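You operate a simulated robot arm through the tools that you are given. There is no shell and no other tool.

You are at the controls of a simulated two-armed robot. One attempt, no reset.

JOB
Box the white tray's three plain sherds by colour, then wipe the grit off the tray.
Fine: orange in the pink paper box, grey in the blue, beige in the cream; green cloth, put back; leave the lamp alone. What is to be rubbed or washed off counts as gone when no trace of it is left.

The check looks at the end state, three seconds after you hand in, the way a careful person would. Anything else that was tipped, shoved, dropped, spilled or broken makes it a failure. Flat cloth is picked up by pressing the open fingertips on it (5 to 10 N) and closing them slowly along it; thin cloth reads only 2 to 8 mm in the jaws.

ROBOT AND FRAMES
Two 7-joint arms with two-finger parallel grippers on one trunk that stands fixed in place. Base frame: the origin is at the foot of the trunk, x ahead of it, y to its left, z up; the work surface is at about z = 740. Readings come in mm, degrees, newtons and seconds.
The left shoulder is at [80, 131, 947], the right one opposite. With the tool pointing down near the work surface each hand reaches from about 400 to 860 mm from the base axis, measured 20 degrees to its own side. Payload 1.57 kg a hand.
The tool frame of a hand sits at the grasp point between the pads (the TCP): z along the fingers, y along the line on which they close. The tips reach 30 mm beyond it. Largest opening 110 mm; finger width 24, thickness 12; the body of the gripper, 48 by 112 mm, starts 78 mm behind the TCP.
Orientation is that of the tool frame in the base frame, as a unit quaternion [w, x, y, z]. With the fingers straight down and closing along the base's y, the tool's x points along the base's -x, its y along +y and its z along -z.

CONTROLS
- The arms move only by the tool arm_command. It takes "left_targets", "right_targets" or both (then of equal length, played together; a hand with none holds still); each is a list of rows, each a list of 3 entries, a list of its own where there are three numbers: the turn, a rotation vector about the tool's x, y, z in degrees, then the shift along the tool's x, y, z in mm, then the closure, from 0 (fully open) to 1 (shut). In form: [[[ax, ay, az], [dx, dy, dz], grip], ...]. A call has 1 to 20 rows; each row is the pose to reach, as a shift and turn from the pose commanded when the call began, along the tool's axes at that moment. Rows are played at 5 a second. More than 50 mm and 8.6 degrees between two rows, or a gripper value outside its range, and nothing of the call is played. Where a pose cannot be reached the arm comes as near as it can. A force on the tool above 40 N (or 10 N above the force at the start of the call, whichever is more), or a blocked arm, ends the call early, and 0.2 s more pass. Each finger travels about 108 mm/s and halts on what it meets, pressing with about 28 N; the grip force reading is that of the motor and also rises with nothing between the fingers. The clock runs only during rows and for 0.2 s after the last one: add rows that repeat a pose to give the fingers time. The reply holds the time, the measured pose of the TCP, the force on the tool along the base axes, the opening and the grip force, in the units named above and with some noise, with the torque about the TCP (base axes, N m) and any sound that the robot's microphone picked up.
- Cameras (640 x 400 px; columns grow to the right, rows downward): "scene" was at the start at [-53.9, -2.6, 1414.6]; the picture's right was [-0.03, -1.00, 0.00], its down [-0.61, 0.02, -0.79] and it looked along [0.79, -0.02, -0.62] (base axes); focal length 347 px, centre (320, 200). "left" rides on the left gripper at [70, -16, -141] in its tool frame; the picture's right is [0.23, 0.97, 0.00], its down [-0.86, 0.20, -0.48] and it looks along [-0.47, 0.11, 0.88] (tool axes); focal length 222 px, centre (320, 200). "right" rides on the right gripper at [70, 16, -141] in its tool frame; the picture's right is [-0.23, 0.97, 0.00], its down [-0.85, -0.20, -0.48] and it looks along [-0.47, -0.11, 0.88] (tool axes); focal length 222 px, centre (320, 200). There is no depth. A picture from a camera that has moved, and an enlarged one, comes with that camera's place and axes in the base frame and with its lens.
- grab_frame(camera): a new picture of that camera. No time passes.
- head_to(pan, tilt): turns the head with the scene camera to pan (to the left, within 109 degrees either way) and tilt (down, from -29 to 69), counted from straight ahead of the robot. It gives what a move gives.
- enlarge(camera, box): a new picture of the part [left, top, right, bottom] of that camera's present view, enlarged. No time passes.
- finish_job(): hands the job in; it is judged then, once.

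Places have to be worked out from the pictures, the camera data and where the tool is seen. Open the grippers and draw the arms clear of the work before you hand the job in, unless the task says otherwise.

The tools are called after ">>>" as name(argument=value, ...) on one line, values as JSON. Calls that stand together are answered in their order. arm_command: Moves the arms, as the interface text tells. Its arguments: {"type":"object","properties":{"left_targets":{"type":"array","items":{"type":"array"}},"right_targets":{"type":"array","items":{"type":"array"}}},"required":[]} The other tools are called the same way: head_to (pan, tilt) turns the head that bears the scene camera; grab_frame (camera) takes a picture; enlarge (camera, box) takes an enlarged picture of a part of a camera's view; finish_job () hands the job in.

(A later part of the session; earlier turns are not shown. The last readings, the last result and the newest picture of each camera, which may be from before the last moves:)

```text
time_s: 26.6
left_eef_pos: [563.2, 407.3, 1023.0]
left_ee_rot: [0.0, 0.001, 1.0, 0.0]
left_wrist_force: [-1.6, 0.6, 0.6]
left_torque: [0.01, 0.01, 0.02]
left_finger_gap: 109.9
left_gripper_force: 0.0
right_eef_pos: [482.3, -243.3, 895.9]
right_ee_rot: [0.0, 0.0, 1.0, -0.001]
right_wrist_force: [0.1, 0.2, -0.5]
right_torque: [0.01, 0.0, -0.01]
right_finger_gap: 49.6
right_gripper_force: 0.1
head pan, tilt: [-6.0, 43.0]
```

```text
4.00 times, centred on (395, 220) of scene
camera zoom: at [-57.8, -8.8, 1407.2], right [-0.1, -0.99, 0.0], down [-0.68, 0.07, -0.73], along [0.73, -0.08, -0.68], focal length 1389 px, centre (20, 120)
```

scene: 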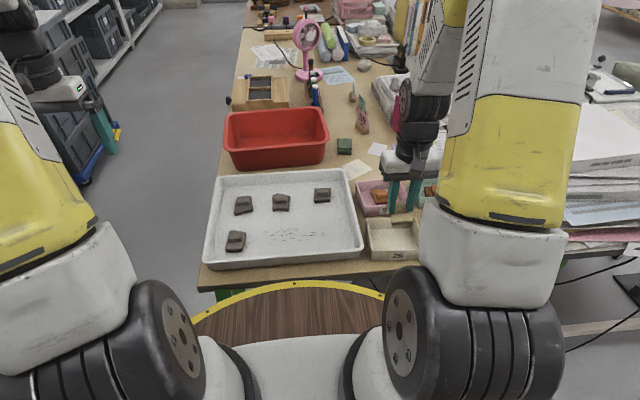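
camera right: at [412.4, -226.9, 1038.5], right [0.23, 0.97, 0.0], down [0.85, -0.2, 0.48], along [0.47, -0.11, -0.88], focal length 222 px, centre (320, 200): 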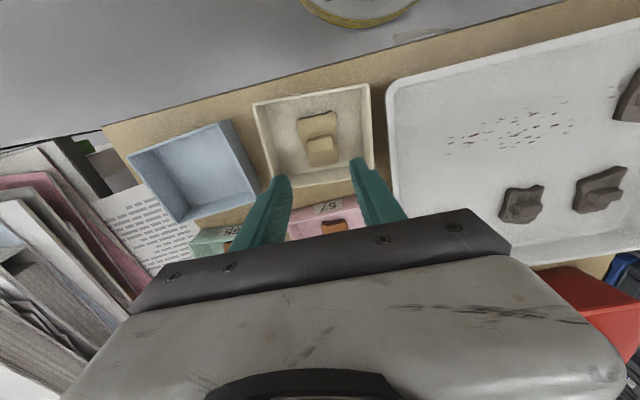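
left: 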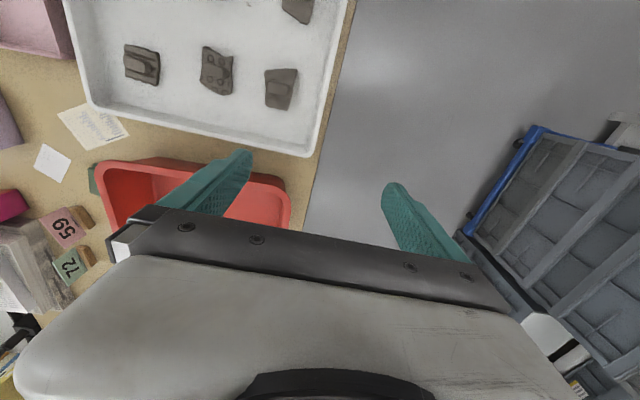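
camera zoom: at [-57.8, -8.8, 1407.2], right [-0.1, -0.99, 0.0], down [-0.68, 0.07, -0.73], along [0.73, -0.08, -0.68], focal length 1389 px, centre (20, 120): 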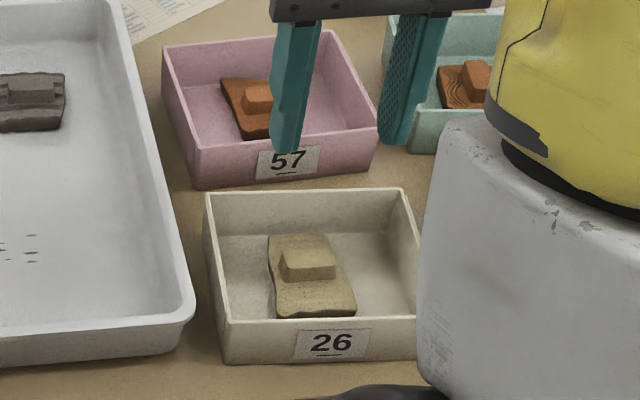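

The beige sherd lies flat in the cream box. Now I move the right hand over the grey sherd (knob about [515, 138]), which is still within its reach with the left arm out of the way.

>>> arm_command(right_targets=[[[0, 0, 0], [-3, 25, 0], 0.5], [[0, 0, 0], [-6, 65, 0], 0.5], [[0, 0, 0], [-10, 107, 0], 0.5], [[0, 0, 0], [-14, 150, 0], 0.5], [[0, 0, 0], [-18, 193, 0], 0.5], [[0, 0, 0], [-22, 236, 0], 0.5], [[0, 0, 0], [-26, 279, 0], 0.5], [[0, 0, 0], [-29, 318, 0], 0.5], [[0, 0, 0], [-31, 352, 2], 0.5], [[0, 0, 0], [-33, 374, 5], 0.5], [[0, 0, 0], [-33, 380, 6], 0.5], [[0, 0, 0], [-33, 380, 6], 0.5]])

>>> grab_frame(camera="right")

>>> grab_frame(camera="scene")

>>> enlarge(camera="right", box=[220, 70, 420, 220])

```text
time_s: 29.2
left_eef_pos: [564.2, 406.5, 1022.8]
left_ee_rot: [0.0, 0.0, 1.0, 0.0]
left_wrist_force: [-0.1, 0.1, 0.2]
left_torque: [-0.02, -0.01, 0.0]
left_finger_gap: 110.2
left_gripper_force: 0.0
right_eef_pos: [513.6, 138.2, 892.8]
right_ee_rot: [0.0, 0.0, 1.0, -0.001]
right_wrist_force: [-0.3, -0.3, 0.4]
right_torque: [0.0, 0.04, -0.02]
right_finger_gap: 55.1
right_gripper_force: 0.1
head pan, tilt: [-6.0, 43.0]
```

```text
taken
camera right: at [444.8, 155.1, 1034.4], right [0.23, 0.97, 0.0], down [0.85, -0.2, 0.48], along [0.47, -0.11, -0.88], focal length 222 px, centre (320, 200)
```

right: 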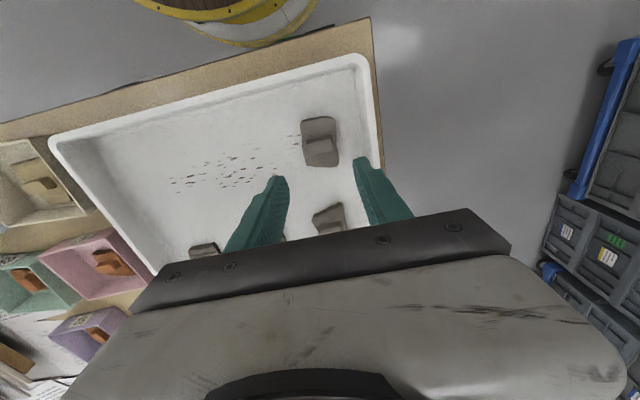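

```text
taken
```

scene: 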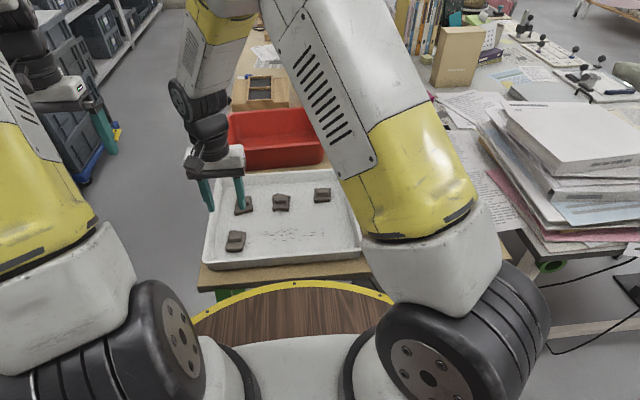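

```text
2.67 times, centred on (320, 145) of right
camera zoom: at [444.8, 155.1, 1034.4], right [0.23, 0.97, 0.0], down [0.85, -0.2, 0.48], along [0.47, -0.11, -0.88], focal length 592 px, centre (320, 347)
```

zoom: 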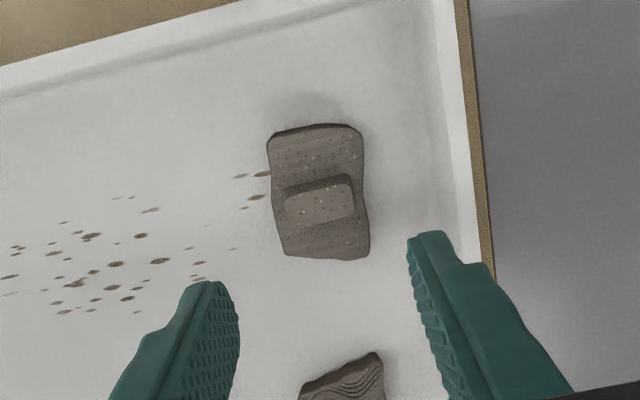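

The grey knob is at [516, 138.5], almost exactly under the tool, and the tray's left wall starts near y = 194. I narrow to 50 mm, descend to z of about 790 and close.

>>> arm_command(right_targets=[[[0, 0, 0], [-1, 0, 15], 0.55], [[0, 0, 0], [-1, 0, 45], 0.55], [[0, 0, 0], [-1, 0, 75], 0.55], [[0, 0, 0], [-1, 0, 94], 0.55], [[0, 0, 0], [-1, 0, 102], 0.55], [[0, 0, 0], [-1, 0, 102], 0.55], [[0, 0, 0], [-1, 0, 102], 0.62], [[0, 0, 0], [-1, 0, 102], 0.69], [[0, 0, 0], [-1, 0, 102], 0.76], [[0, 0, 0], [-1, 0, 102], 0.85], [[0, 0, 0], [-1, 0, 102], 0.85], [[0, 0, 0], [-1, 0, 102], 0.85]])

>>> enlarge(camera="right", box=[220, 70, 420, 220])

>>> enlarge(camera="scene", box=[170, 120, 370, 280])

```text
time_s: 31.8
left_eef_pos: [563.6, 406.0, 1022.4]
left_ee_rot: [-0.001, 0.0, 1.0, 0.0]
left_wrist_force: [-0.2, -0.4, -0.6]
left_torque: [-0.01, -0.01, 0.0]
left_finger_gap: 110.1
left_gripper_force: 0.0
right_eef_pos: [517.2, 140.2, 788.3]
right_ee_rot: [0.001, 0.001, 1.0, -0.001]
right_wrist_force: [-0.8, -0.6, 0.2]
right_torque: [-0.02, 0.01, -0.01]
right_finger_gap: 30.9
right_gripper_force: 27.6
head pan, tilt: [-6.0, 43.0]
```

```text
2.67 times, centred on (320, 145) of right
camera zoom: at [447.4, 156.3, 931.7], right [0.23, 0.97, 0.0], down [0.85, -0.2, 0.48], along [0.47, -0.11, -0.88], focal length 592 px, centre (320, 347)
```

zoom: 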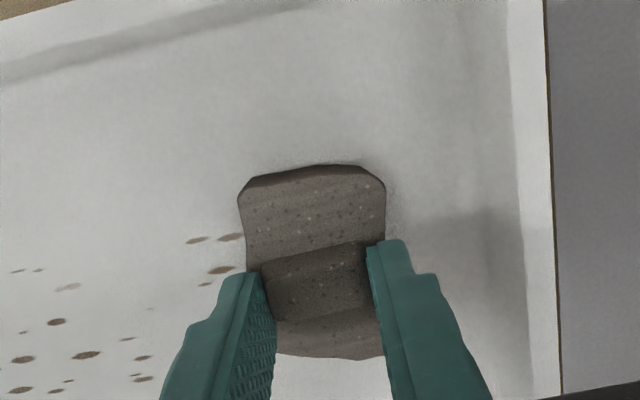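

```text
2.50 times, centred on (270, 200) of scene
camera zoom: at [-57.8, -8.7, 1407.2], right [-0.1, -0.99, 0.0], down [-0.68, 0.07, -0.73], along [0.73, -0.08, -0.68], focal length 868 px, centre (445, 200)
```

zoom: 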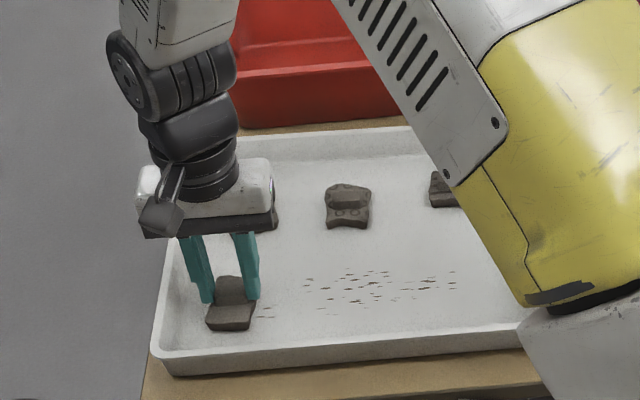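

Grip is 30.9 mm on the grey knob. I lift it and carry it to the right, the first part of the way to the blue box.

>>> arm_command(right_targets=[[[0, 0, 0], [0, 0, -6], 0.85], [[0, 0, 0], [0, 0, -25], 0.85], [[0, 0, 0], [0, 0, -55], 0.85], [[0, 0, 0], [0, 0, -80], 0.85], [[0, 0, 0], [1, -20, -90], 0.85], [[0, 0, 0], [3, -60, -92], 0.85], [[0, 0, 0], [5, -103, -92], 0.85], [[0, 0, 0], [7, -146, -92], 0.85], [[0, 0, 0], [9, -189, -92], 0.85], [[0, 0, 0], [11, -232, -92], 0.85], [[0, 0, 0], [13, -275, -92], 0.85], [[0, 0, 0], [15, -318, -92], 0.85], [[0, 0, 0], [17, -361, -92], 0.85], [[0, 0, 0], [19, -404, -92], 0.85], [[0, 0, 0], [21, -447, -92], 0.85], [[0, 0, 0], [23, -490, -92], 0.85], [[0, 0, 0], [24, -525, -92], 0.85], [[0, 0, 0], [25, -541, -92], 0.85], [[0, 0, 0], [25, -541, -92], 0.85]])

>>> grab_frame(camera="right")

>>> grab_frame(camera="scene")

```text
time_s: 35.8
left_eef_pos: [562.9, 405.8, 1023.3]
left_ee_rot: [0.0, -0.001, 1.0, 0.0]
left_wrist_force: [0.2, -0.1, -0.3]
left_torque: [-0.02, -0.01, -0.02]
left_finger_gap: 110.2
left_gripper_force: 0.1
right_eef_pos: [493.4, -405.0, 879.9]
right_ee_rot: [0.0, 0.001, 1.0, -0.002]
right_wrist_force: [0.2, -0.3, -0.1]
right_torque: [-0.01, -0.03, 0.01]
right_finger_gap: 31.2
right_gripper_force: 28.2
head pan, tilt: [-6.0, 43.0]
```

```text
taken
camera right: at [422.8, -387.4, 1022.5], right [0.23, 0.97, 0.0], down [0.85, -0.2, 0.48], along [0.47, -0.11, -0.88], focal length 222 px, centre (320, 200)
```

right: 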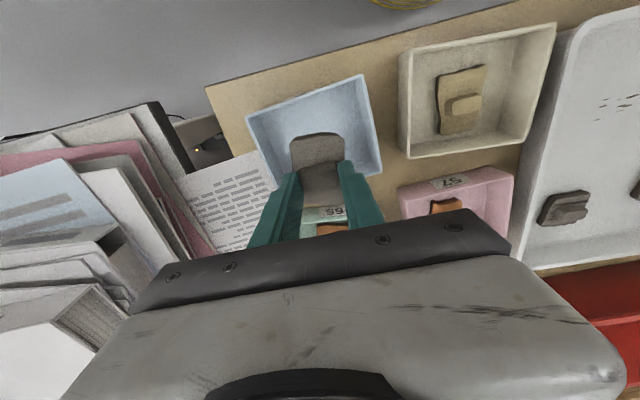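

```text
taken
```

scene: 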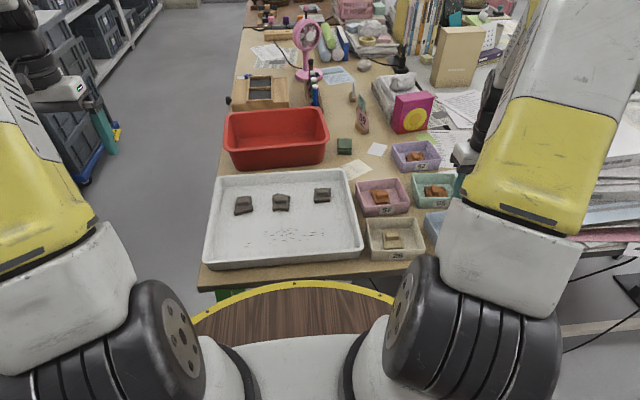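

The blue box's centre works out at [485, -403] and the grey sherd hangs over it, clear of the paper stack. I lower it gently.

>>> arm_command(right_targets=[[[0, 0, 0], [0, 0, 15], 0.85], [[0, 0, 0], [0, 0, 40], 0.85], [[0, 0, 0], [0, 0, 64], 0.85], [[0, 0, 0], [0, 0, 79], 0.85], [[0, 0, 0], [0, 0, 85], 0.85], [[0, 0, 0], [0, 0, 88], 0.85], [[0, 0, 0], [0, 0, 89.5], 0.85], [[0, 0, 0], [0, 0, 89.5], 0.85]])

>>> enlarge(camera="right", box=[220, 60, 420, 220])

```text
time_s: 37.6
left_eef_pos: [564.5, 405.6, 1024.4]
left_ee_rot: [0.001, 0.0, 1.0, 0.0]
left_wrist_force: [0.9, -0.1, -0.1]
left_torque: [0.01, 0.03, 0.01]
left_finger_gap: 110.1
left_gripper_force: 0.0
right_eef_pos: [493.1, -402.4, 790.5]
right_ee_rot: [0.0, 0.001, 1.0, -0.001]
right_wrist_force: [0.1, 0.3, -0.8]
right_torque: [0.01, -0.03, 0.01]
right_finger_gap: 31.0
right_gripper_force: 28.2
head pan, tilt: [-6.0, 43.0]
```

```text
2.50 times, centred on (320, 140) of right
camera zoom: at [422.5, -386.2, 933.5], right [0.23, 0.97, 0.0], down [0.85, -0.2, 0.48], along [0.47, -0.11, -0.88], focal length 555 px, centre (320, 350)
```

zoom: 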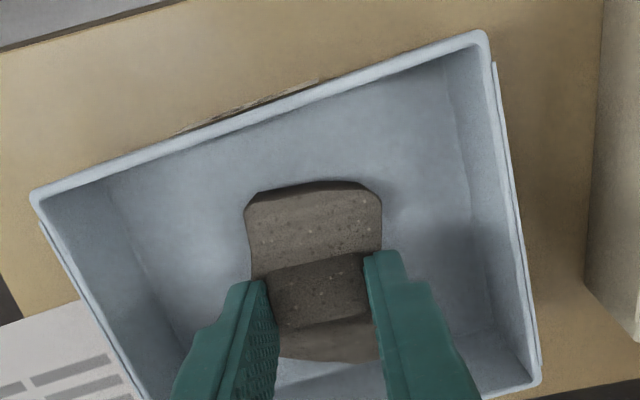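

The sherd is inside the blue box and nearly down. I take small steps until it touches.

>>> arm_command(right_targets=[[[0, 0, 0], [0, 0, 1], 0.85], [[0, 0, 0], [0, 0, 2], 0.85], [[0, 0, 0], [0, 0, 2.3], 0.85]])

```text
time_s: 38.4
left_eef_pos: [563.4, 406.2, 1023.2]
left_ee_rot: [0.0, 0.0, 1.0, 0.0]
left_wrist_force: [0.1, -0.6, 0.5]
left_torque: [-0.02, -0.04, 0.02]
left_finger_gap: 109.9
left_gripper_force: 0.0
right_eef_pos: [491.8, -403.1, 789.7]
right_ee_rot: [0.0, 0.0, 1.0, 0.0]
right_wrist_force: [-0.1, -0.4, -0.3]
right_torque: [0.01, 0.01, 0.01]
right_finger_gap: 31.1
right_gripper_force: 28.3
head pan, tilt: [-6.0, 43.0]
```

No contact yet; I continue 2 mm further.

>>> arm_command(right_targets=[[[0, 0, 0], [0, 0, 1], 0.85], [[0, 0, 0], [0, 0, 2], 0.85], [[0, 0, 0], [0, 0, 2], 0.85]])

```text
time_s: 39.2
left_eef_pos: [563.4, 406.7, 1023.2]
left_ee_rot: [0.0, 0.0, 1.0, 0.0]
left_wrist_force: [0.6, 0.3, 0.2]
left_torque: [-0.01, -0.07, -0.01]
left_finger_gap: 109.9
left_gripper_force: 0.0
right_eef_pos: [492.1, -403.3, 787.4]
right_ee_rot: [0.0, 0.0, 1.0, -0.001]
right_wrist_force: [-0.3, -0.8, 7.1]
right_torque: [-0.22, -0.16, -0.01]
right_finger_gap: 31.1
right_gripper_force: 27.9
head pan, tilt: [-6.0, 43.0]
```

Contact at 7 N. I back off half a millimetre, open to 50 mm and rise clear.

>>> arm_command(right_targets=[[[0, 0, 0], [0, 0, -0.7], 0.85], [[0, 0, 0], [0, 0, -1], 0.7], [[0, 0, 0], [0, 0, -1], 0.62], [[0, 0, 0], [0, 0, -1.5], 0.55], [[0, 0, 0], [0, 0, -1.5], 0.55], [[0, 0, 0], [0, 0, -25], 0.55], [[0, 0, 0], [0, 0, -60], 0.55], [[0, 0, 0], [0, 0, -95], 0.55], [[0, 0, 0], [0, 0, -130], 0.55], [[0, 0, 0], [0, 0, -150], 0.55], [[0, 0, 0], [0, 0, -150], 0.55]])

>>> grab_frame(camera="right")

>>> enlarge(camera="scene", box=[200, 120, 440, 270])

>>> enlarge(camera="scene", box=[230, 215, 350, 265])

```text
time_s: 41.6
left_eef_pos: [564.2, 405.9, 1022.9]
left_ee_rot: [0.0, -0.001, 1.0, 0.0]
left_wrist_force: [0.8, 0.5, -0.1]
left_torque: [0.0, 0.0, -0.03]
left_finger_gap: 109.9
left_gripper_force: 0.1
right_eef_pos: [490.4, -403.7, 939.1]
right_ee_rot: [0.002, 0.001, 1.0, -0.001]
right_wrist_force: [0.8, 0.3, -0.4]
right_torque: [0.0, -0.03, 0.01]
right_finger_gap: 49.7
right_gripper_force: 0.1
head pan, tilt: [-6.0, 43.0]
```

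```text
taken
camera right: at [421.0, -387.0, 1081.0], right [0.23, 0.97, 0.0], down [0.85, -0.2, 0.48], along [0.47, -0.11, -0.88], focal length 222 px, centre (320, 200)
```

right: 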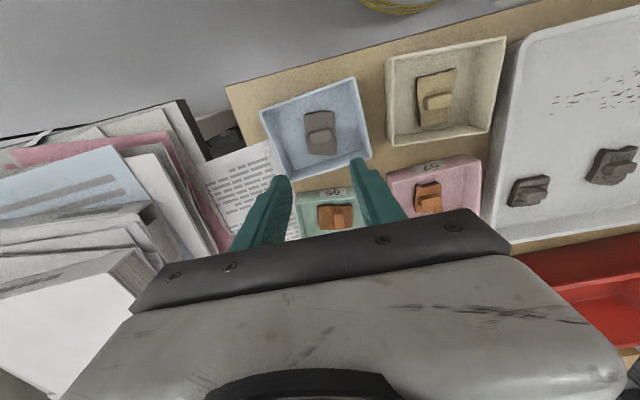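

```text
2.67 times, centred on (320, 195) of scene
camera zoom: at [-57.8, -8.9, 1407.2], right [-0.1, -0.99, 0.0], down [-0.68, 0.07, -0.73], along [0.73, -0.08, -0.68], focal length 926 px, centre (320, 213)
```

zoom: 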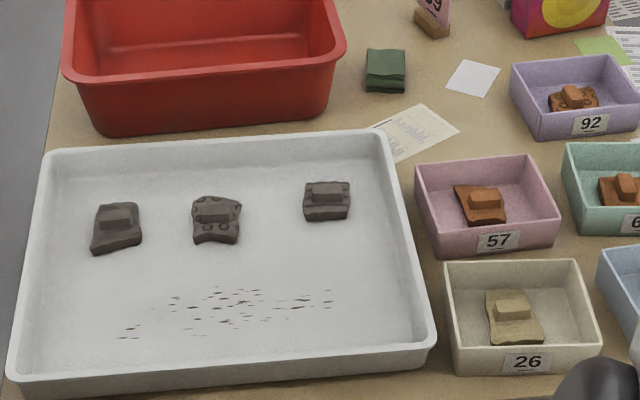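

```text
5.33 times, centred on (290, 240) of scene
camera zoom: at [-57.8, -8.9, 1407.2], right [-0.1, -0.99, 0.0], down [-0.68, 0.07, -0.73], along [0.73, -0.08, -0.68], focal length 1852 px, centre (480, -13)
```

zoom: 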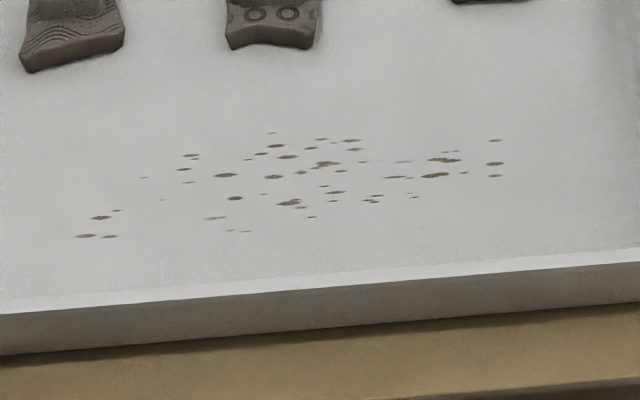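

All three sherds are boxed, and the grit field spans about x 493–560, y -85 to 122. The cloth sits near [885, -190] beside the tub (rim right edge near y -130), so I bring the right hand toward it, tilting the fingers 25 degrees forward for reach, and stop short to look.

>>> arm_command(right_targets=[[[0, 0, 0], [-20, 14, -2], 0.4], [[0, -3, 0], [-52, 37, -5], 0.4], [[0, -6, 0], [-86, 61, -8], 0.4], [[0, -9, 0], [-120, 85, -10], 0.4], [[0, -12, 0], [-154, 108, -11], 0.4], [[0, -15, 0], [-188, 132, -11], 0.4], [[0, -18, 0], [-222, 156, -11], 0.4], [[0, -21, 0], [-255, 179, -11], 0.4], [[0, -24, 0], [-285, 200, -11], 0.4], [[0, -25, 0], [-300, 209, -11], 0.4], [[0, -25, 0], [-300, 209, -11], 0.4]])

>>> grab_frame(camera="right")

>>> grab_frame(camera="scene")

```text
time_s: 44.0
left_eef_pos: [563.2, 406.0, 1023.6]
left_ee_rot: [0.0, 0.0, 1.0, 0.0]
left_wrist_force: [-0.7, -0.2, 0.2]
left_torque: [0.0, 0.01, -0.01]
left_finger_gap: 109.9
left_gripper_force: 0.1
right_eef_pos: [790.8, -193.3, 946.9]
right_ee_rot: [0.217, 0.0, 0.976, -0.001]
right_wrist_force: [-0.2, 0.3, -0.4]
right_torque: [-0.01, 0.0, 0.04]
right_finger_gap: 66.0
right_gripper_force: 0.0
head pan, tilt: [-6.0, 43.0]
```

```text
taken
camera right: at [668.3, -177.5, 1046.1], right [0.21, 0.97, 0.1], down [0.57, -0.2, 0.8], along [0.79, -0.11, -0.6], focal length 222 px, centre (320, 200)
```

right: 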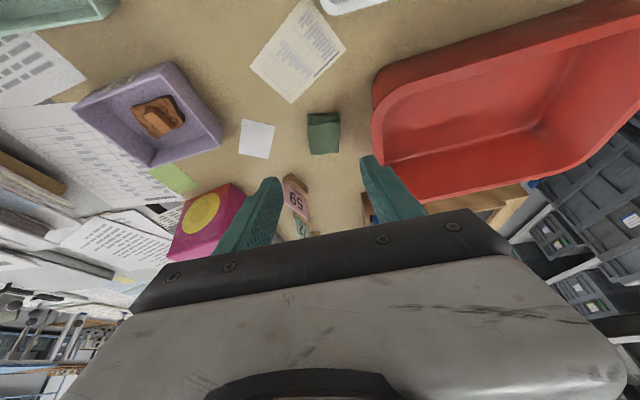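

```text
taken
```

scene: 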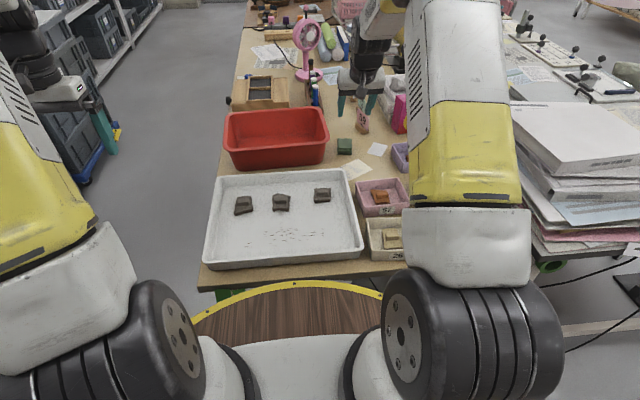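

The cloth, tub and cards are all in view from the right hand. I enlarge the cloth to work out its exact place and thickness.

>>> enlarge(camera="right", box=[270, 90, 390, 170])

>>> enlarge(camera="scene", box=[310, 110, 390, 170])

```text
5.00 times, centred on (330, 130) of right
camera zoom: at [668.3, -177.5, 1046.1], right [0.21, 0.97, 0.1], down [0.57, -0.2, 0.8], along [0.79, -0.11, -0.6], focal length 1111 px, centre (270, 550)
```

zoom: 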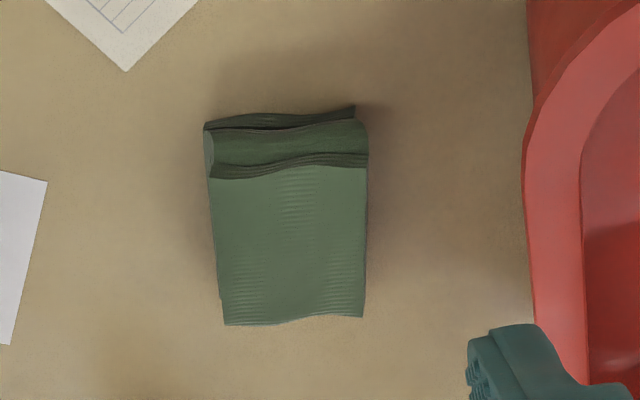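

```text
6.67 times, centred on (350, 140) of scene
camera zoom: at [-57.7, -8.8, 1407.2], right [-0.1, -0.99, 0.0], down [-0.68, 0.07, -0.73], along [0.73, -0.08, -0.68], focal length 2315 px, centre (120, 600)
```

zoom: 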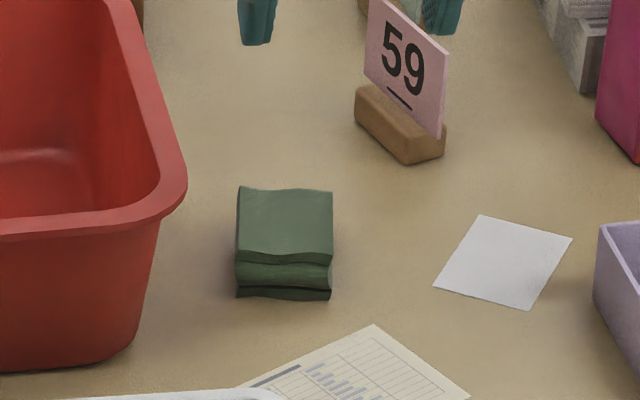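

The folded cloth is about 47 x 58 mm, 21 mm thick, centred at [897, -191] and turned about 9 degrees clockwise. I yaw the hand to match and move to hover about 40 mm over it with a 66 mm gap.

>>> arm_command(right_targets=[[[0.8, 0, 1.7], [-5, 0.7, 22], 0.4], [[1.6, 0, 3.4], [-12, 1.6, 55], 0.4], [[2.4, 0, 5.1], [-20, 2.7, 90], 0.4], [[3.2, 0, 6.8], [-28, 3.8, 122], 0.4], [[3.93, 0, 8.43], [-32.8, 4.5, 145.5], 0.4], [[3.93, 0, 8.43], [-32.8, 4.5, 145.5], 0.4]])

>>> grab_frame(camera="right")

>>> enlarge(camera="scene", box=[290, 60, 410, 170])

```text
time_s: 45.4
left_eef_pos: [564.8, 406.3, 1023.8]
left_ee_rot: [0.0, 0.0, 1.0, 0.0]
left_wrist_force: [0.0, 0.5, 0.7]
left_torque: [-0.02, 0.0, 0.01]
left_finger_gap: 110.0
left_gripper_force: 0.0
right_eef_pos: [880.7, -188.3, 829.9]
right_ee_rot: [0.216, 0.079, 0.973, -0.018]
right_wrist_force: [0.0, 0.8, -0.6]
right_torque: [-0.02, -0.03, 0.02]
right_finger_gap: 65.7
right_gripper_force: 0.0
head pan, tilt: [-6.0, 43.0]
```

```text
taken
camera right: at [762.4, -152.5, 928.6], right [0.36, 0.93, 0.1], down [0.53, -0.29, 0.8], along [0.77, -0.24, -0.6], focal length 222 px, centre (320, 200)
```

right: 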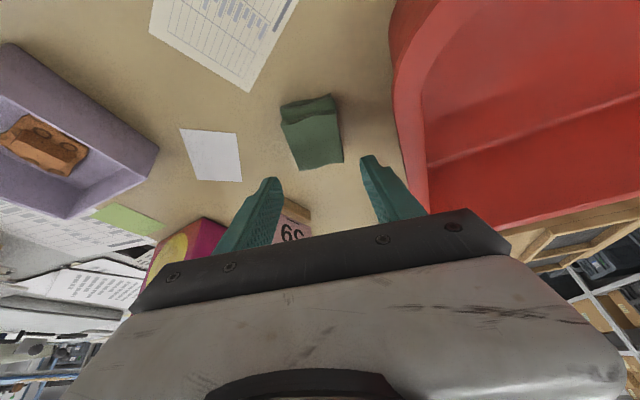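

```text
3.64 times, centred on (350, 115) of scene
camera zoom: at [-57.8, -8.8, 1407.2], right [-0.1, -0.99, 0.0], down [-0.68, 0.07, -0.73], along [0.73, -0.08, -0.68], focal length 1262 px, centre (211, 509)
```

zoom: 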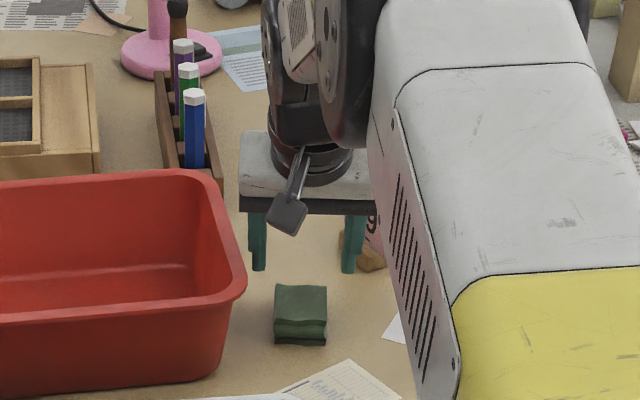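

The hand hovers over the cloth. I enlarge the view to recheck alignment before going down.

>>> enlarge(camera="right", box=[230, 70, 430, 220])

```text
2.67 times, centred on (330, 145) of right
camera zoom: at [762.4, -152.5, 928.6], right [0.36, 0.93, 0.1], down [0.53, -0.29, 0.8], along [0.77, -0.24, -0.6], focal length 592 px, centre (293, 347)
```

zoom: 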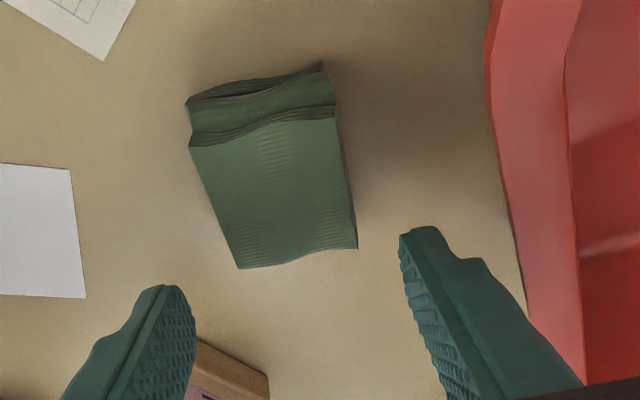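

Alignment holds: cloth centre [896, -191], fingertips centred on [894, -190]. I descend vertically 50 mm to put the tips about 8 mm above the table on either side of the cloth, watching for contact.

>>> arm_command(right_targets=[[[0, 0, 0], [5.1, 0, 10.9], 0.4], [[0, 0, 0], [10.1, 0, 21.8], 0.4], [[0, 0, 0], [14.8, 0, 31.7], 0.4], [[0, 0, 0], [18.2, 0, 39], 0.4], [[0, 0, 0], [20.3, 0, 43.5], 0.4], [[0, 0, 0], [21.1, 0, 45.3], 0.4], [[0, 0, 0], [21.1, 0, 45.3], 0.4]])

>>> enlarge(camera="right", box=[230, 70, 430, 220])

>>> enlarge(camera="scene", box=[290, 80, 410, 170])

```text
time_s: 47.0
left_eef_pos: [563.4, 406.9, 1023.4]
left_ee_rot: [0.0, 0.0, 1.0, -0.001]
left_wrist_force: [-0.1, 0.0, -0.7]
left_torque: [-0.01, 0.01, -0.02]
left_finger_gap: 110.1
left_gripper_force: 0.1
right_eef_pos: [881.8, -189.1, 780.5]
right_ee_rot: [0.216, 0.079, 0.973, -0.019]
right_wrist_force: [-0.3, -0.5, 0.2]
right_torque: [0.01, -0.02, -0.01]
right_finger_gap: 66.1
right_gripper_force: 0.1
head pan, tilt: [-6.0, 43.0]
```

```text
2.67 times, centred on (330, 145) of right
camera zoom: at [763.3, -153.8, 880.1], right [0.36, 0.93, 0.1], down [0.53, -0.29, 0.8], along [0.77, -0.24, -0.6], focal length 592 px, centre (293, 347)
```

zoom: 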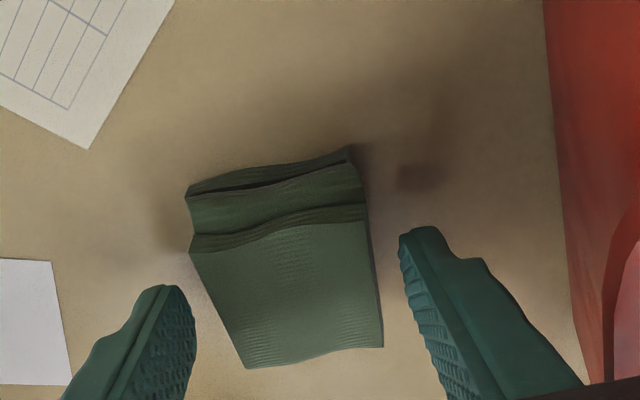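

```text
4.44 times, centred on (350, 125) of scene
camera zoom: at [-57.7, -8.8, 1407.2], right [-0.1, -0.99, 0.0], down [-0.68, 0.07, -0.73], along [0.73, -0.08, -0.68], focal length 1543 px, centre (187, 533)
```

zoom: 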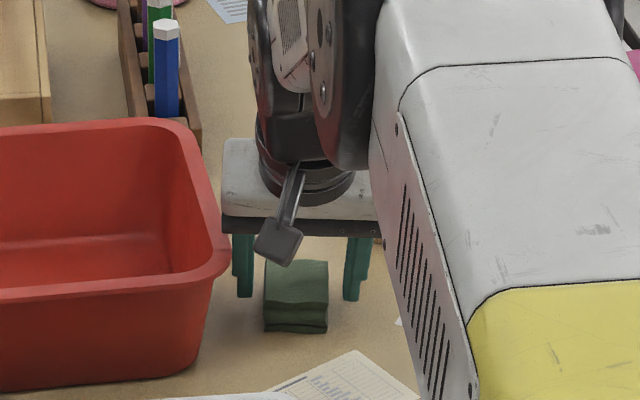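

The fingers straddle the cloth without touching anything. I close slowly on its sides.

>>> arm_command(right_targets=[[[0, 0, 0], [0, 0, 0], 0.46], [[0, 0, 0], [0, 0, 0], 0.52], [[0, 0, 0], [0, 0, 0], 0.56], [[0, 0, 0], [0, 0, 0], 0.6], [[0, 0, 0], [0, 0, 0], 0.64], [[0, 0, 0], [0, 0, 0], 0.68], [[0, 0, 0], [0, 0, 0], 0.72], [[0, 0, 0], [0, 0, 0], 0.72]])

>>> enlarge(camera="right", box=[230, 70, 430, 220])

>>> enlarge(camera="scene", box=[290, 80, 410, 170])

```text
time_s: 48.8
left_eef_pos: [563.9, 406.4, 1024.5]
left_ee_rot: [0.0, 0.0, 1.0, 0.0]
left_wrist_force: [-0.1, -0.5, -0.5]
left_torque: [-0.03, 0.01, -0.01]
left_finger_gap: 109.9
left_gripper_force: 0.0
right_eef_pos: [881.4, -190.0, 781.3]
right_ee_rot: [0.216, 0.08, 0.973, -0.019]
right_wrist_force: [-0.1, -0.2, 0.4]
right_torque: [0.01, -0.02, 0.0]
right_finger_gap: 48.9
right_gripper_force: 27.6
head pan, tilt: [-6.0, 43.0]
```

```text
2.67 times, centred on (330, 145) of right
camera zoom: at [763.3, -153.8, 880.2], right [0.36, 0.93, 0.1], down [0.53, -0.29, 0.8], along [0.77, -0.24, -0.6], focal length 592 px, centre (293, 347)
```

zoom: 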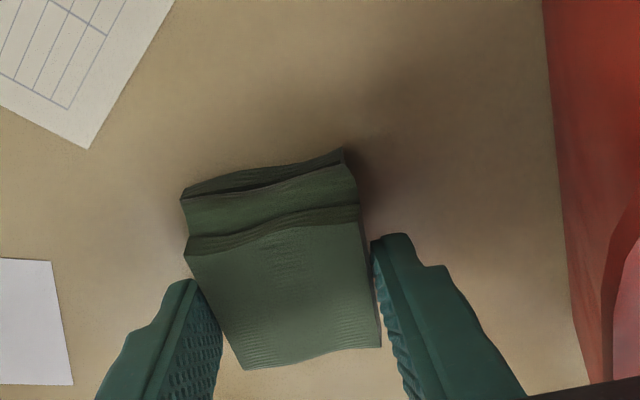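

```text
4.44 times, centred on (350, 125) of scene
camera zoom: at [-57.7, -8.8, 1407.2], right [-0.1, -0.99, 0.0], down [-0.68, 0.07, -0.73], along [0.73, -0.08, -0.68], focal length 1543 px, centre (187, 533)
```

zoom: 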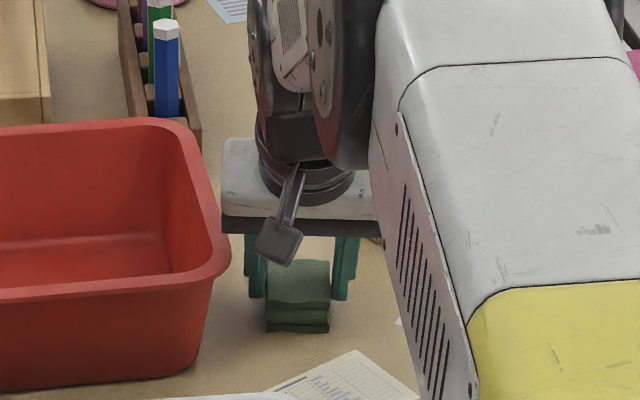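

The grip holds at 48.9 mm with 28 N; this TCP pose ([881, -190, 781]) is where I must return the cloth. I lift vertically and check the hold.

>>> arm_command(right_targets=[[[0, 0, 0], [-1.7, 0, -3.6], 0.72], [[0, 0, 0], [-6.3, 0, -13.6], 0.72], [[0, 0, 0], [-16.9, 0, -36.3], 0.72], [[0, 0, 0], [-31.7, 0, -68], 0.72], [[0, 0, 0], [-44.4, 0, -95.2], 0.72], [[0, 0, 0], [-50.7, 0, -108.8], 0.72], [[0, 0, 0], [-50.7, 0, -108.8], 0.72]])

>>> grab_frame(camera="right")

>>> enlarge(camera="scene", box=[290, 60, 410, 170])

```text
time_s: 50.4
left_eef_pos: [564.4, 406.1, 1021.9]
left_ee_rot: [-0.001, 0.0, 1.0, -0.001]
left_wrist_force: [-1.0, -0.1, -0.4]
left_torque: [-0.03, -0.01, -0.02]
left_finger_gap: 110.0
left_gripper_force: 0.1
right_eef_pos: [885.1, -188.8, 900.4]
right_ee_rot: [0.216, 0.08, 0.973, -0.019]
right_wrist_force: [0.5, -0.5, -0.6]
right_torque: [0.01, -0.01, 0.01]
right_finger_gap: 48.6
right_gripper_force: 28.2
head pan, tilt: [-6.0, 43.0]
```

```text
taken
camera right: at [765.8, -152.7, 999.6], right [0.36, 0.93, 0.1], down [0.53, -0.29, 0.8], along [0.77, -0.24, -0.6], focal length 222 px, centre (320, 200)
```

right: 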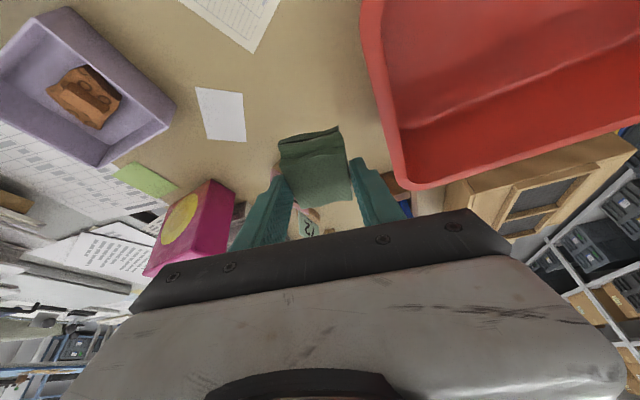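

```text
3.64 times, centred on (350, 115) of scene
camera zoom: at [-57.7, -8.8, 1407.2], right [-0.1, -0.99, 0.0], down [-0.68, 0.07, -0.73], along [0.73, -0.08, -0.68], focal length 1262 px, centre (211, 509)
```

zoom: 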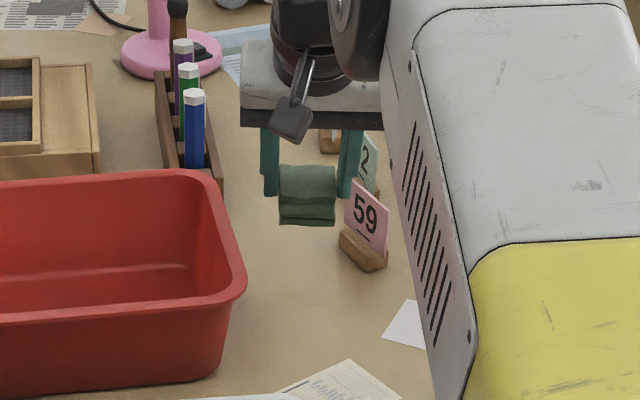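

The cloth is firmly held, 120 mm above its spot. I draw it back along x first, clear of the tub, and then over the front right part of the tray at about z 850.

>>> arm_command(right_targets=[[[0, 0, 0], [16.6, -3.0, -7.7], 0.72], [[0, 0, 0], [51.9, -9.4, -24.2], 0.72], [[0, 0, 0], [89.2, -16.1, -41.6], 0.72], [[0, 0, 0], [128.7, -23.3, -60.0], 0.72], [[0, 0, 0], [168.1, -30.4, -78.4], 0.72], [[0, 0, 0], [207.5, -37.5, -96.8], 0.72], [[0, 0, 0], [241.5, -22.4, -101.6], 0.72], [[0, 0, 0], [278.9, -5.8, -106.9], 0.72], [[0, 0, 0], [316.4, 10.8, -112.2], 0.72], [[0, 0, 0], [350.4, 25.9, -117.0], 0.72], [[0, 0, 0], [370.8, 35.0, -119.9], 0.72], [[0, 0, 0], [377.6, 38.0, -120.9], 0.72], [[0, 0, 0], [377.6, 38.0, -120.9], 0.72]])

>>> grab_frame(camera="right")

>>> grab_frame(camera="scene")

>>> enlarge(camera="scene", box=[210, 160, 370, 270])

```text
time_s: 53.2
left_eef_pos: [563.4, 406.1, 1023.4]
left_ee_rot: [0.0, 0.0, 1.0, 0.0]
left_wrist_force: [-0.6, -0.4, -0.8]
left_torque: [0.0, 0.02, 0.01]
left_finger_gap: 109.9
left_gripper_force: 0.0
right_eef_pos: [500.9, -86.8, 850.2]
right_ee_rot: [0.216, 0.08, 0.973, -0.018]
right_wrist_force: [-0.3, 0.3, -0.2]
right_torque: [0.01, 0.03, 0.02]
right_finger_gap: 48.9
right_gripper_force: 27.8
head pan, tilt: [-6.0, 43.0]
```

```text
taken
camera right: at [381.9, -50.8, 949.4], right [0.36, 0.93, 0.1], down [0.53, -0.29, 0.8], along [0.77, -0.24, -0.6], focal length 222 px, centre (320, 200)
```

right: 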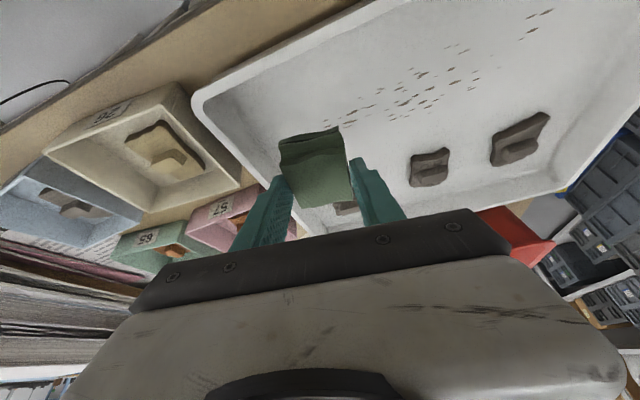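

```text
taken
```

scene: 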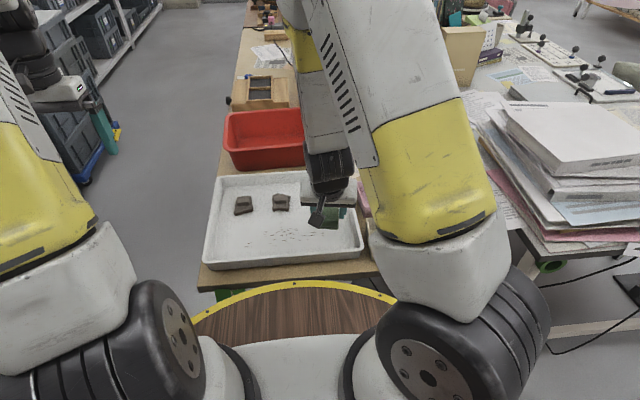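

```text
3.64 times, centred on (290, 215) of scene
camera zoom: at [-57.8, -8.8, 1407.2], right [-0.1, -0.99, 0.0], down [-0.68, 0.07, -0.73], along [0.73, -0.08, -0.68], focal length 1262 px, centre (429, 146)
```

zoom: 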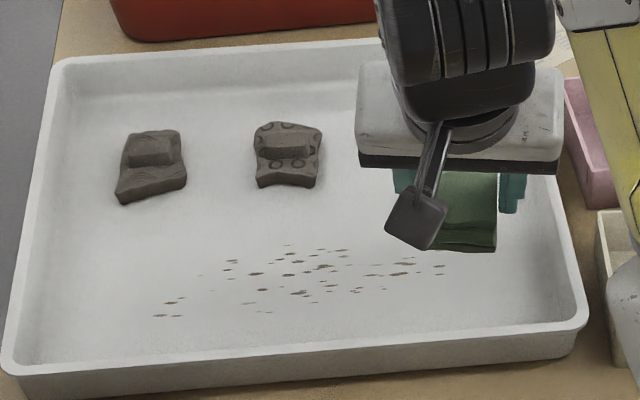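

The cloth hangs over the right end of the grit row. I lower it to about 8 mm above the tray floor, then step down to light contact.

>>> arm_command(right_targets=[[[0, 0, 0], [6.3, 0, 13.6], 0.72], [[0, 0, 0], [13.5, 0, 29], 0.72], [[0, 0, 0], [19, 0, 40.8], 0.72], [[0, 0, 0], [23.2, 0, 49.8], 0.72], [[0, 0, 0], [24.5, 0, 52.6], 0.72], [[0, 0, 0], [24.5, 0, 52.6], 0.72]])

>>> enlarge(camera="scene", box=[270, 190, 370, 260])

>>> grab_frame(camera="right")

```text
time_s: 54.6
left_eef_pos: [563.5, 405.9, 1024.1]
left_ee_rot: [0.0, -0.001, 1.0, 0.0]
left_wrist_force: [-0.3, 0.4, 0.5]
left_torque: [0.0, 0.01, -0.03]
left_finger_gap: 110.0
left_gripper_force: 0.1
right_eef_pos: [499.9, -87.4, 792.5]
right_ee_rot: [0.216, 0.08, 0.973, -0.018]
right_wrist_force: [-0.4, 0.0, -0.2]
right_torque: [0.0, -0.01, -0.01]
right_finger_gap: 48.9
right_gripper_force: 27.9
head pan, tilt: [-6.0, 43.0]
```

```text
5.71 times, centred on (320, 225) of scene
camera zoom: at [-57.8, -8.8, 1407.2], right [-0.1, -0.99, 0.0], down [-0.68, 0.07, -0.73], along [0.73, -0.08, -0.68], focal length 1984 px, centre (320, 57)
```

zoom: 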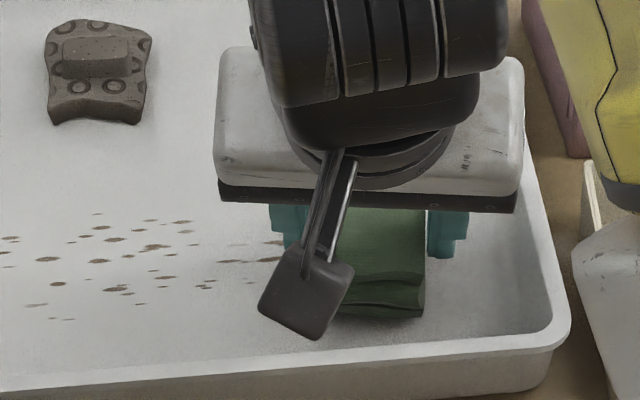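

```text
taken
camera right: at [381.7, -52.1, 891.7], right [0.36, 0.93, 0.1], down [0.53, -0.29, 0.8], along [0.77, -0.24, -0.6], focal length 222 px, centre (320, 200)
```

right: 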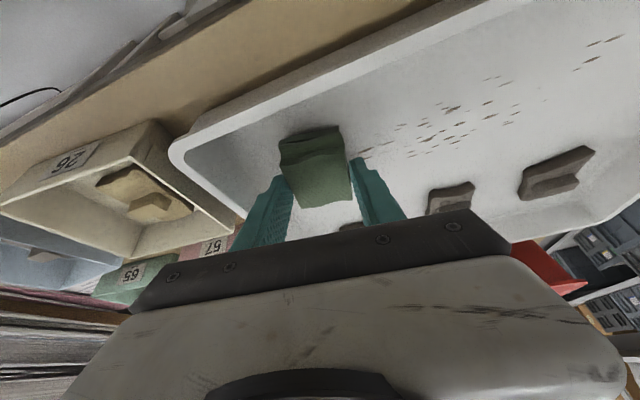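

No contact yet at TCP z 792.5. I step down 2 mm at a time, to 6 mm lower.

>>> arm_command(right_targets=[[[0, 0, 0], [0.85, 0, 1.8], 0.72], [[0, 0, 0], [1.7, 0, 3.6], 0.72], [[0, 0, 0], [2.1, 0, 4.5], 0.72], [[0, 0, 0], [2.5, 0, 5.4], 0.72], [[0, 0, 0], [2.5, 0, 5.4], 0.72]])

```text
time_s: 55.8
left_eef_pos: [564.5, 406.0, 1022.7]
left_ee_rot: [0.0, 0.0, 1.0, 0.0]
left_wrist_force: [0.2, 1.0, 0.0]
left_torque: [-0.04, 0.0, -0.03]
left_finger_gap: 110.0
left_gripper_force: 0.1
right_eef_pos: [500.2, -88.7, 786.6]
right_ee_rot: [0.216, 0.079, 0.973, -0.018]
right_wrist_force: [0.9, 0.7, 0.8]
right_torque: [0.03, 0.0, -0.01]
right_finger_gap: 48.9
right_gripper_force: 27.8
head pan, tilt: [-6.0, 43.0]
```

Still free (force under 1 N) at z 786.6. I keep going in 1 mm steps.

>>> arm_command(right_targets=[[[0, 0, 0], [0.42, 0, 0.9], 0.72], [[0, 0, 0], [0.85, 0, 1.8], 0.72], [[0, 0, 0], [0.85, 0, 1.8], 0.72]])

```text
time_s: 56.6
left_eef_pos: [562.8, 406.5, 1024.0]
left_ee_rot: [0.0, 0.0, 1.0, 0.0]
left_wrist_force: [1.1, 0.4, 0.2]
left_torque: [0.04, -0.02, 0.0]
left_finger_gap: 110.1
left_gripper_force: 0.2
right_eef_pos: [500.4, -90.0, 784.7]
right_ee_rot: [0.219, 0.08, 0.972, -0.018]
right_wrist_force: [-8.2, -2.3, 39.3]
right_torque: [-0.15, -0.02, -0.04]
right_finger_gap: 48.9
right_gripper_force: 28.3
head pan, tilt: [-6.0, 43.0]
```

Contact is stiff: 39 N is far too much. I back off 1.4 mm at once and read the force.

>>> arm_command(right_targets=[[[0, 0, 0], [-0.6, 0, -1.25], 0.72], [[0, 0, 0], [-0.6, 0, -1.25], 0.72]])

>>> enlarge(camera="scene", box=[210, 160, 370, 270])

```text
time_s: 57.2
left_eef_pos: [564.1, 406.8, 1023.5]
left_ee_rot: [0.0, -0.001, 1.0, 0.0]
left_wrist_force: [-0.7, -0.3, 0.0]
left_torque: [-0.01, -0.03, -0.02]
left_finger_gap: 110.0
left_gripper_force: 0.0
right_eef_pos: [500.5, -89.4, 785.0]
right_ee_rot: [0.216, 0.08, 0.973, -0.019]
right_wrist_force: [0.1, -3.5, 12.2]
right_torque: [-0.15, -0.41, -0.13]
right_finger_gap: 48.9
right_gripper_force: 27.8
head pan, tilt: [-6.0, 43.0]
```

```text
3.64 times, centred on (290, 215) of scene
camera zoom: at [-58.1, -8.8, 1407.2], right [-0.1, -0.99, 0.0], down [-0.68, 0.07, -0.73], along [0.73, -0.08, -0.68], focal length 1262 px, centre (429, 146)
```

zoom: 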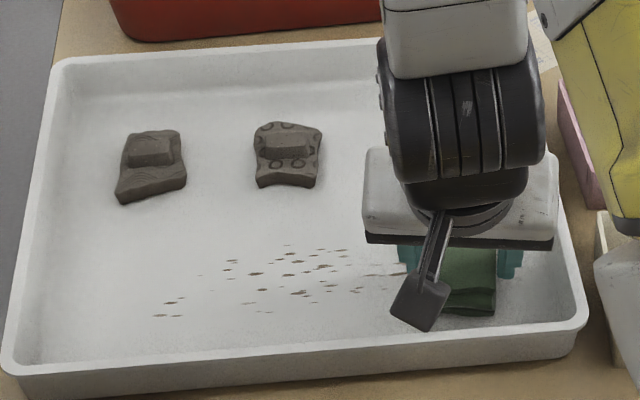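

12 N now; I ease up another 0.3 mm for about 6 N and make a first short stroke of 60 mm to the left to see how the grit responds.

>>> arm_command(right_targets=[[[0, 0, 0], [-0.13, 0, -0.27], 0.72], [[0, 0, 0], [1.6, 11.8, -1.1], 0.72], [[0, 0, 0], [3.4, 23.7, -1.9], 0.72], [[0, 0, 0], [5.1, 35.5, -2.7], 0.72], [[0, 0, 0], [6.9, 47.4, -3.5], 0.72], [[0, 0, 0], [8.7, 59.2, -4.4], 0.72], [[0, 0, 0], [8.7, 59.2, -4.4], 0.72]])

>>> enlarge(camera="scene", box=[210, 160, 370, 270])

>>> grab_frame(camera="right")

```text
time_s: 58.8
left_eef_pos: [563.4, 406.1, 1024.0]
left_ee_rot: [-0.001, 0.0, 1.0, 0.0]
left_wrist_force: [0.1, 0.5, 0.3]
left_torque: [0.0, 0.03, -0.01]
left_finger_gap: 109.8
left_gripper_force: 0.1
right_eef_pos: [501.8, -29.7, 786.7]
right_ee_rot: [0.216, 0.08, 0.973, -0.019]
right_wrist_force: [-0.9, -1.1, 5.8]
right_torque: [0.0, -0.1, 0.0]
right_finger_gap: 48.9
right_gripper_force: 28.1
head pan, tilt: [-6.0, 43.0]
```

```text
3.64 times, centred on (290, 215) of scene
camera zoom: at [-58.0, -8.8, 1407.2], right [-0.1, -0.99, 0.0], down [-0.68, 0.07, -0.73], along [0.73, -0.08, -0.68], focal length 1262 px, centre (429, 146)
```

zoom: 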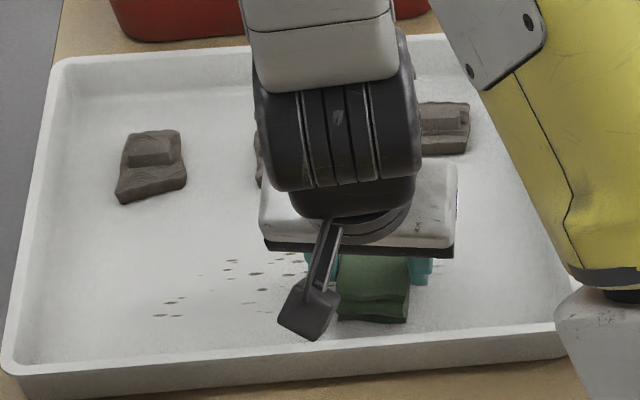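

```text
taken
camera right: at [382.7, 6.4, 885.0], right [0.36, 0.93, 0.1], down [0.53, -0.29, 0.8], along [0.77, -0.24, -0.6], focal length 222 px, centre (320, 200)
```

right: 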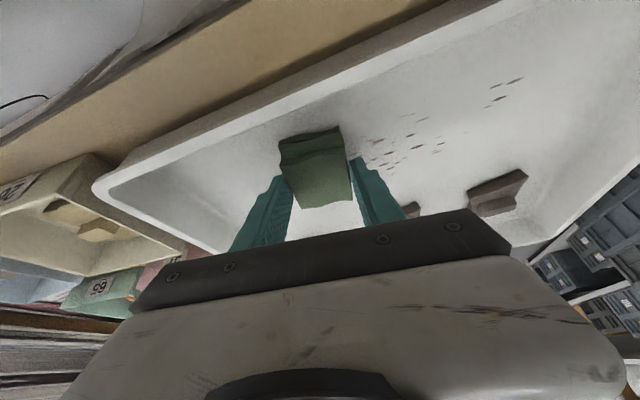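

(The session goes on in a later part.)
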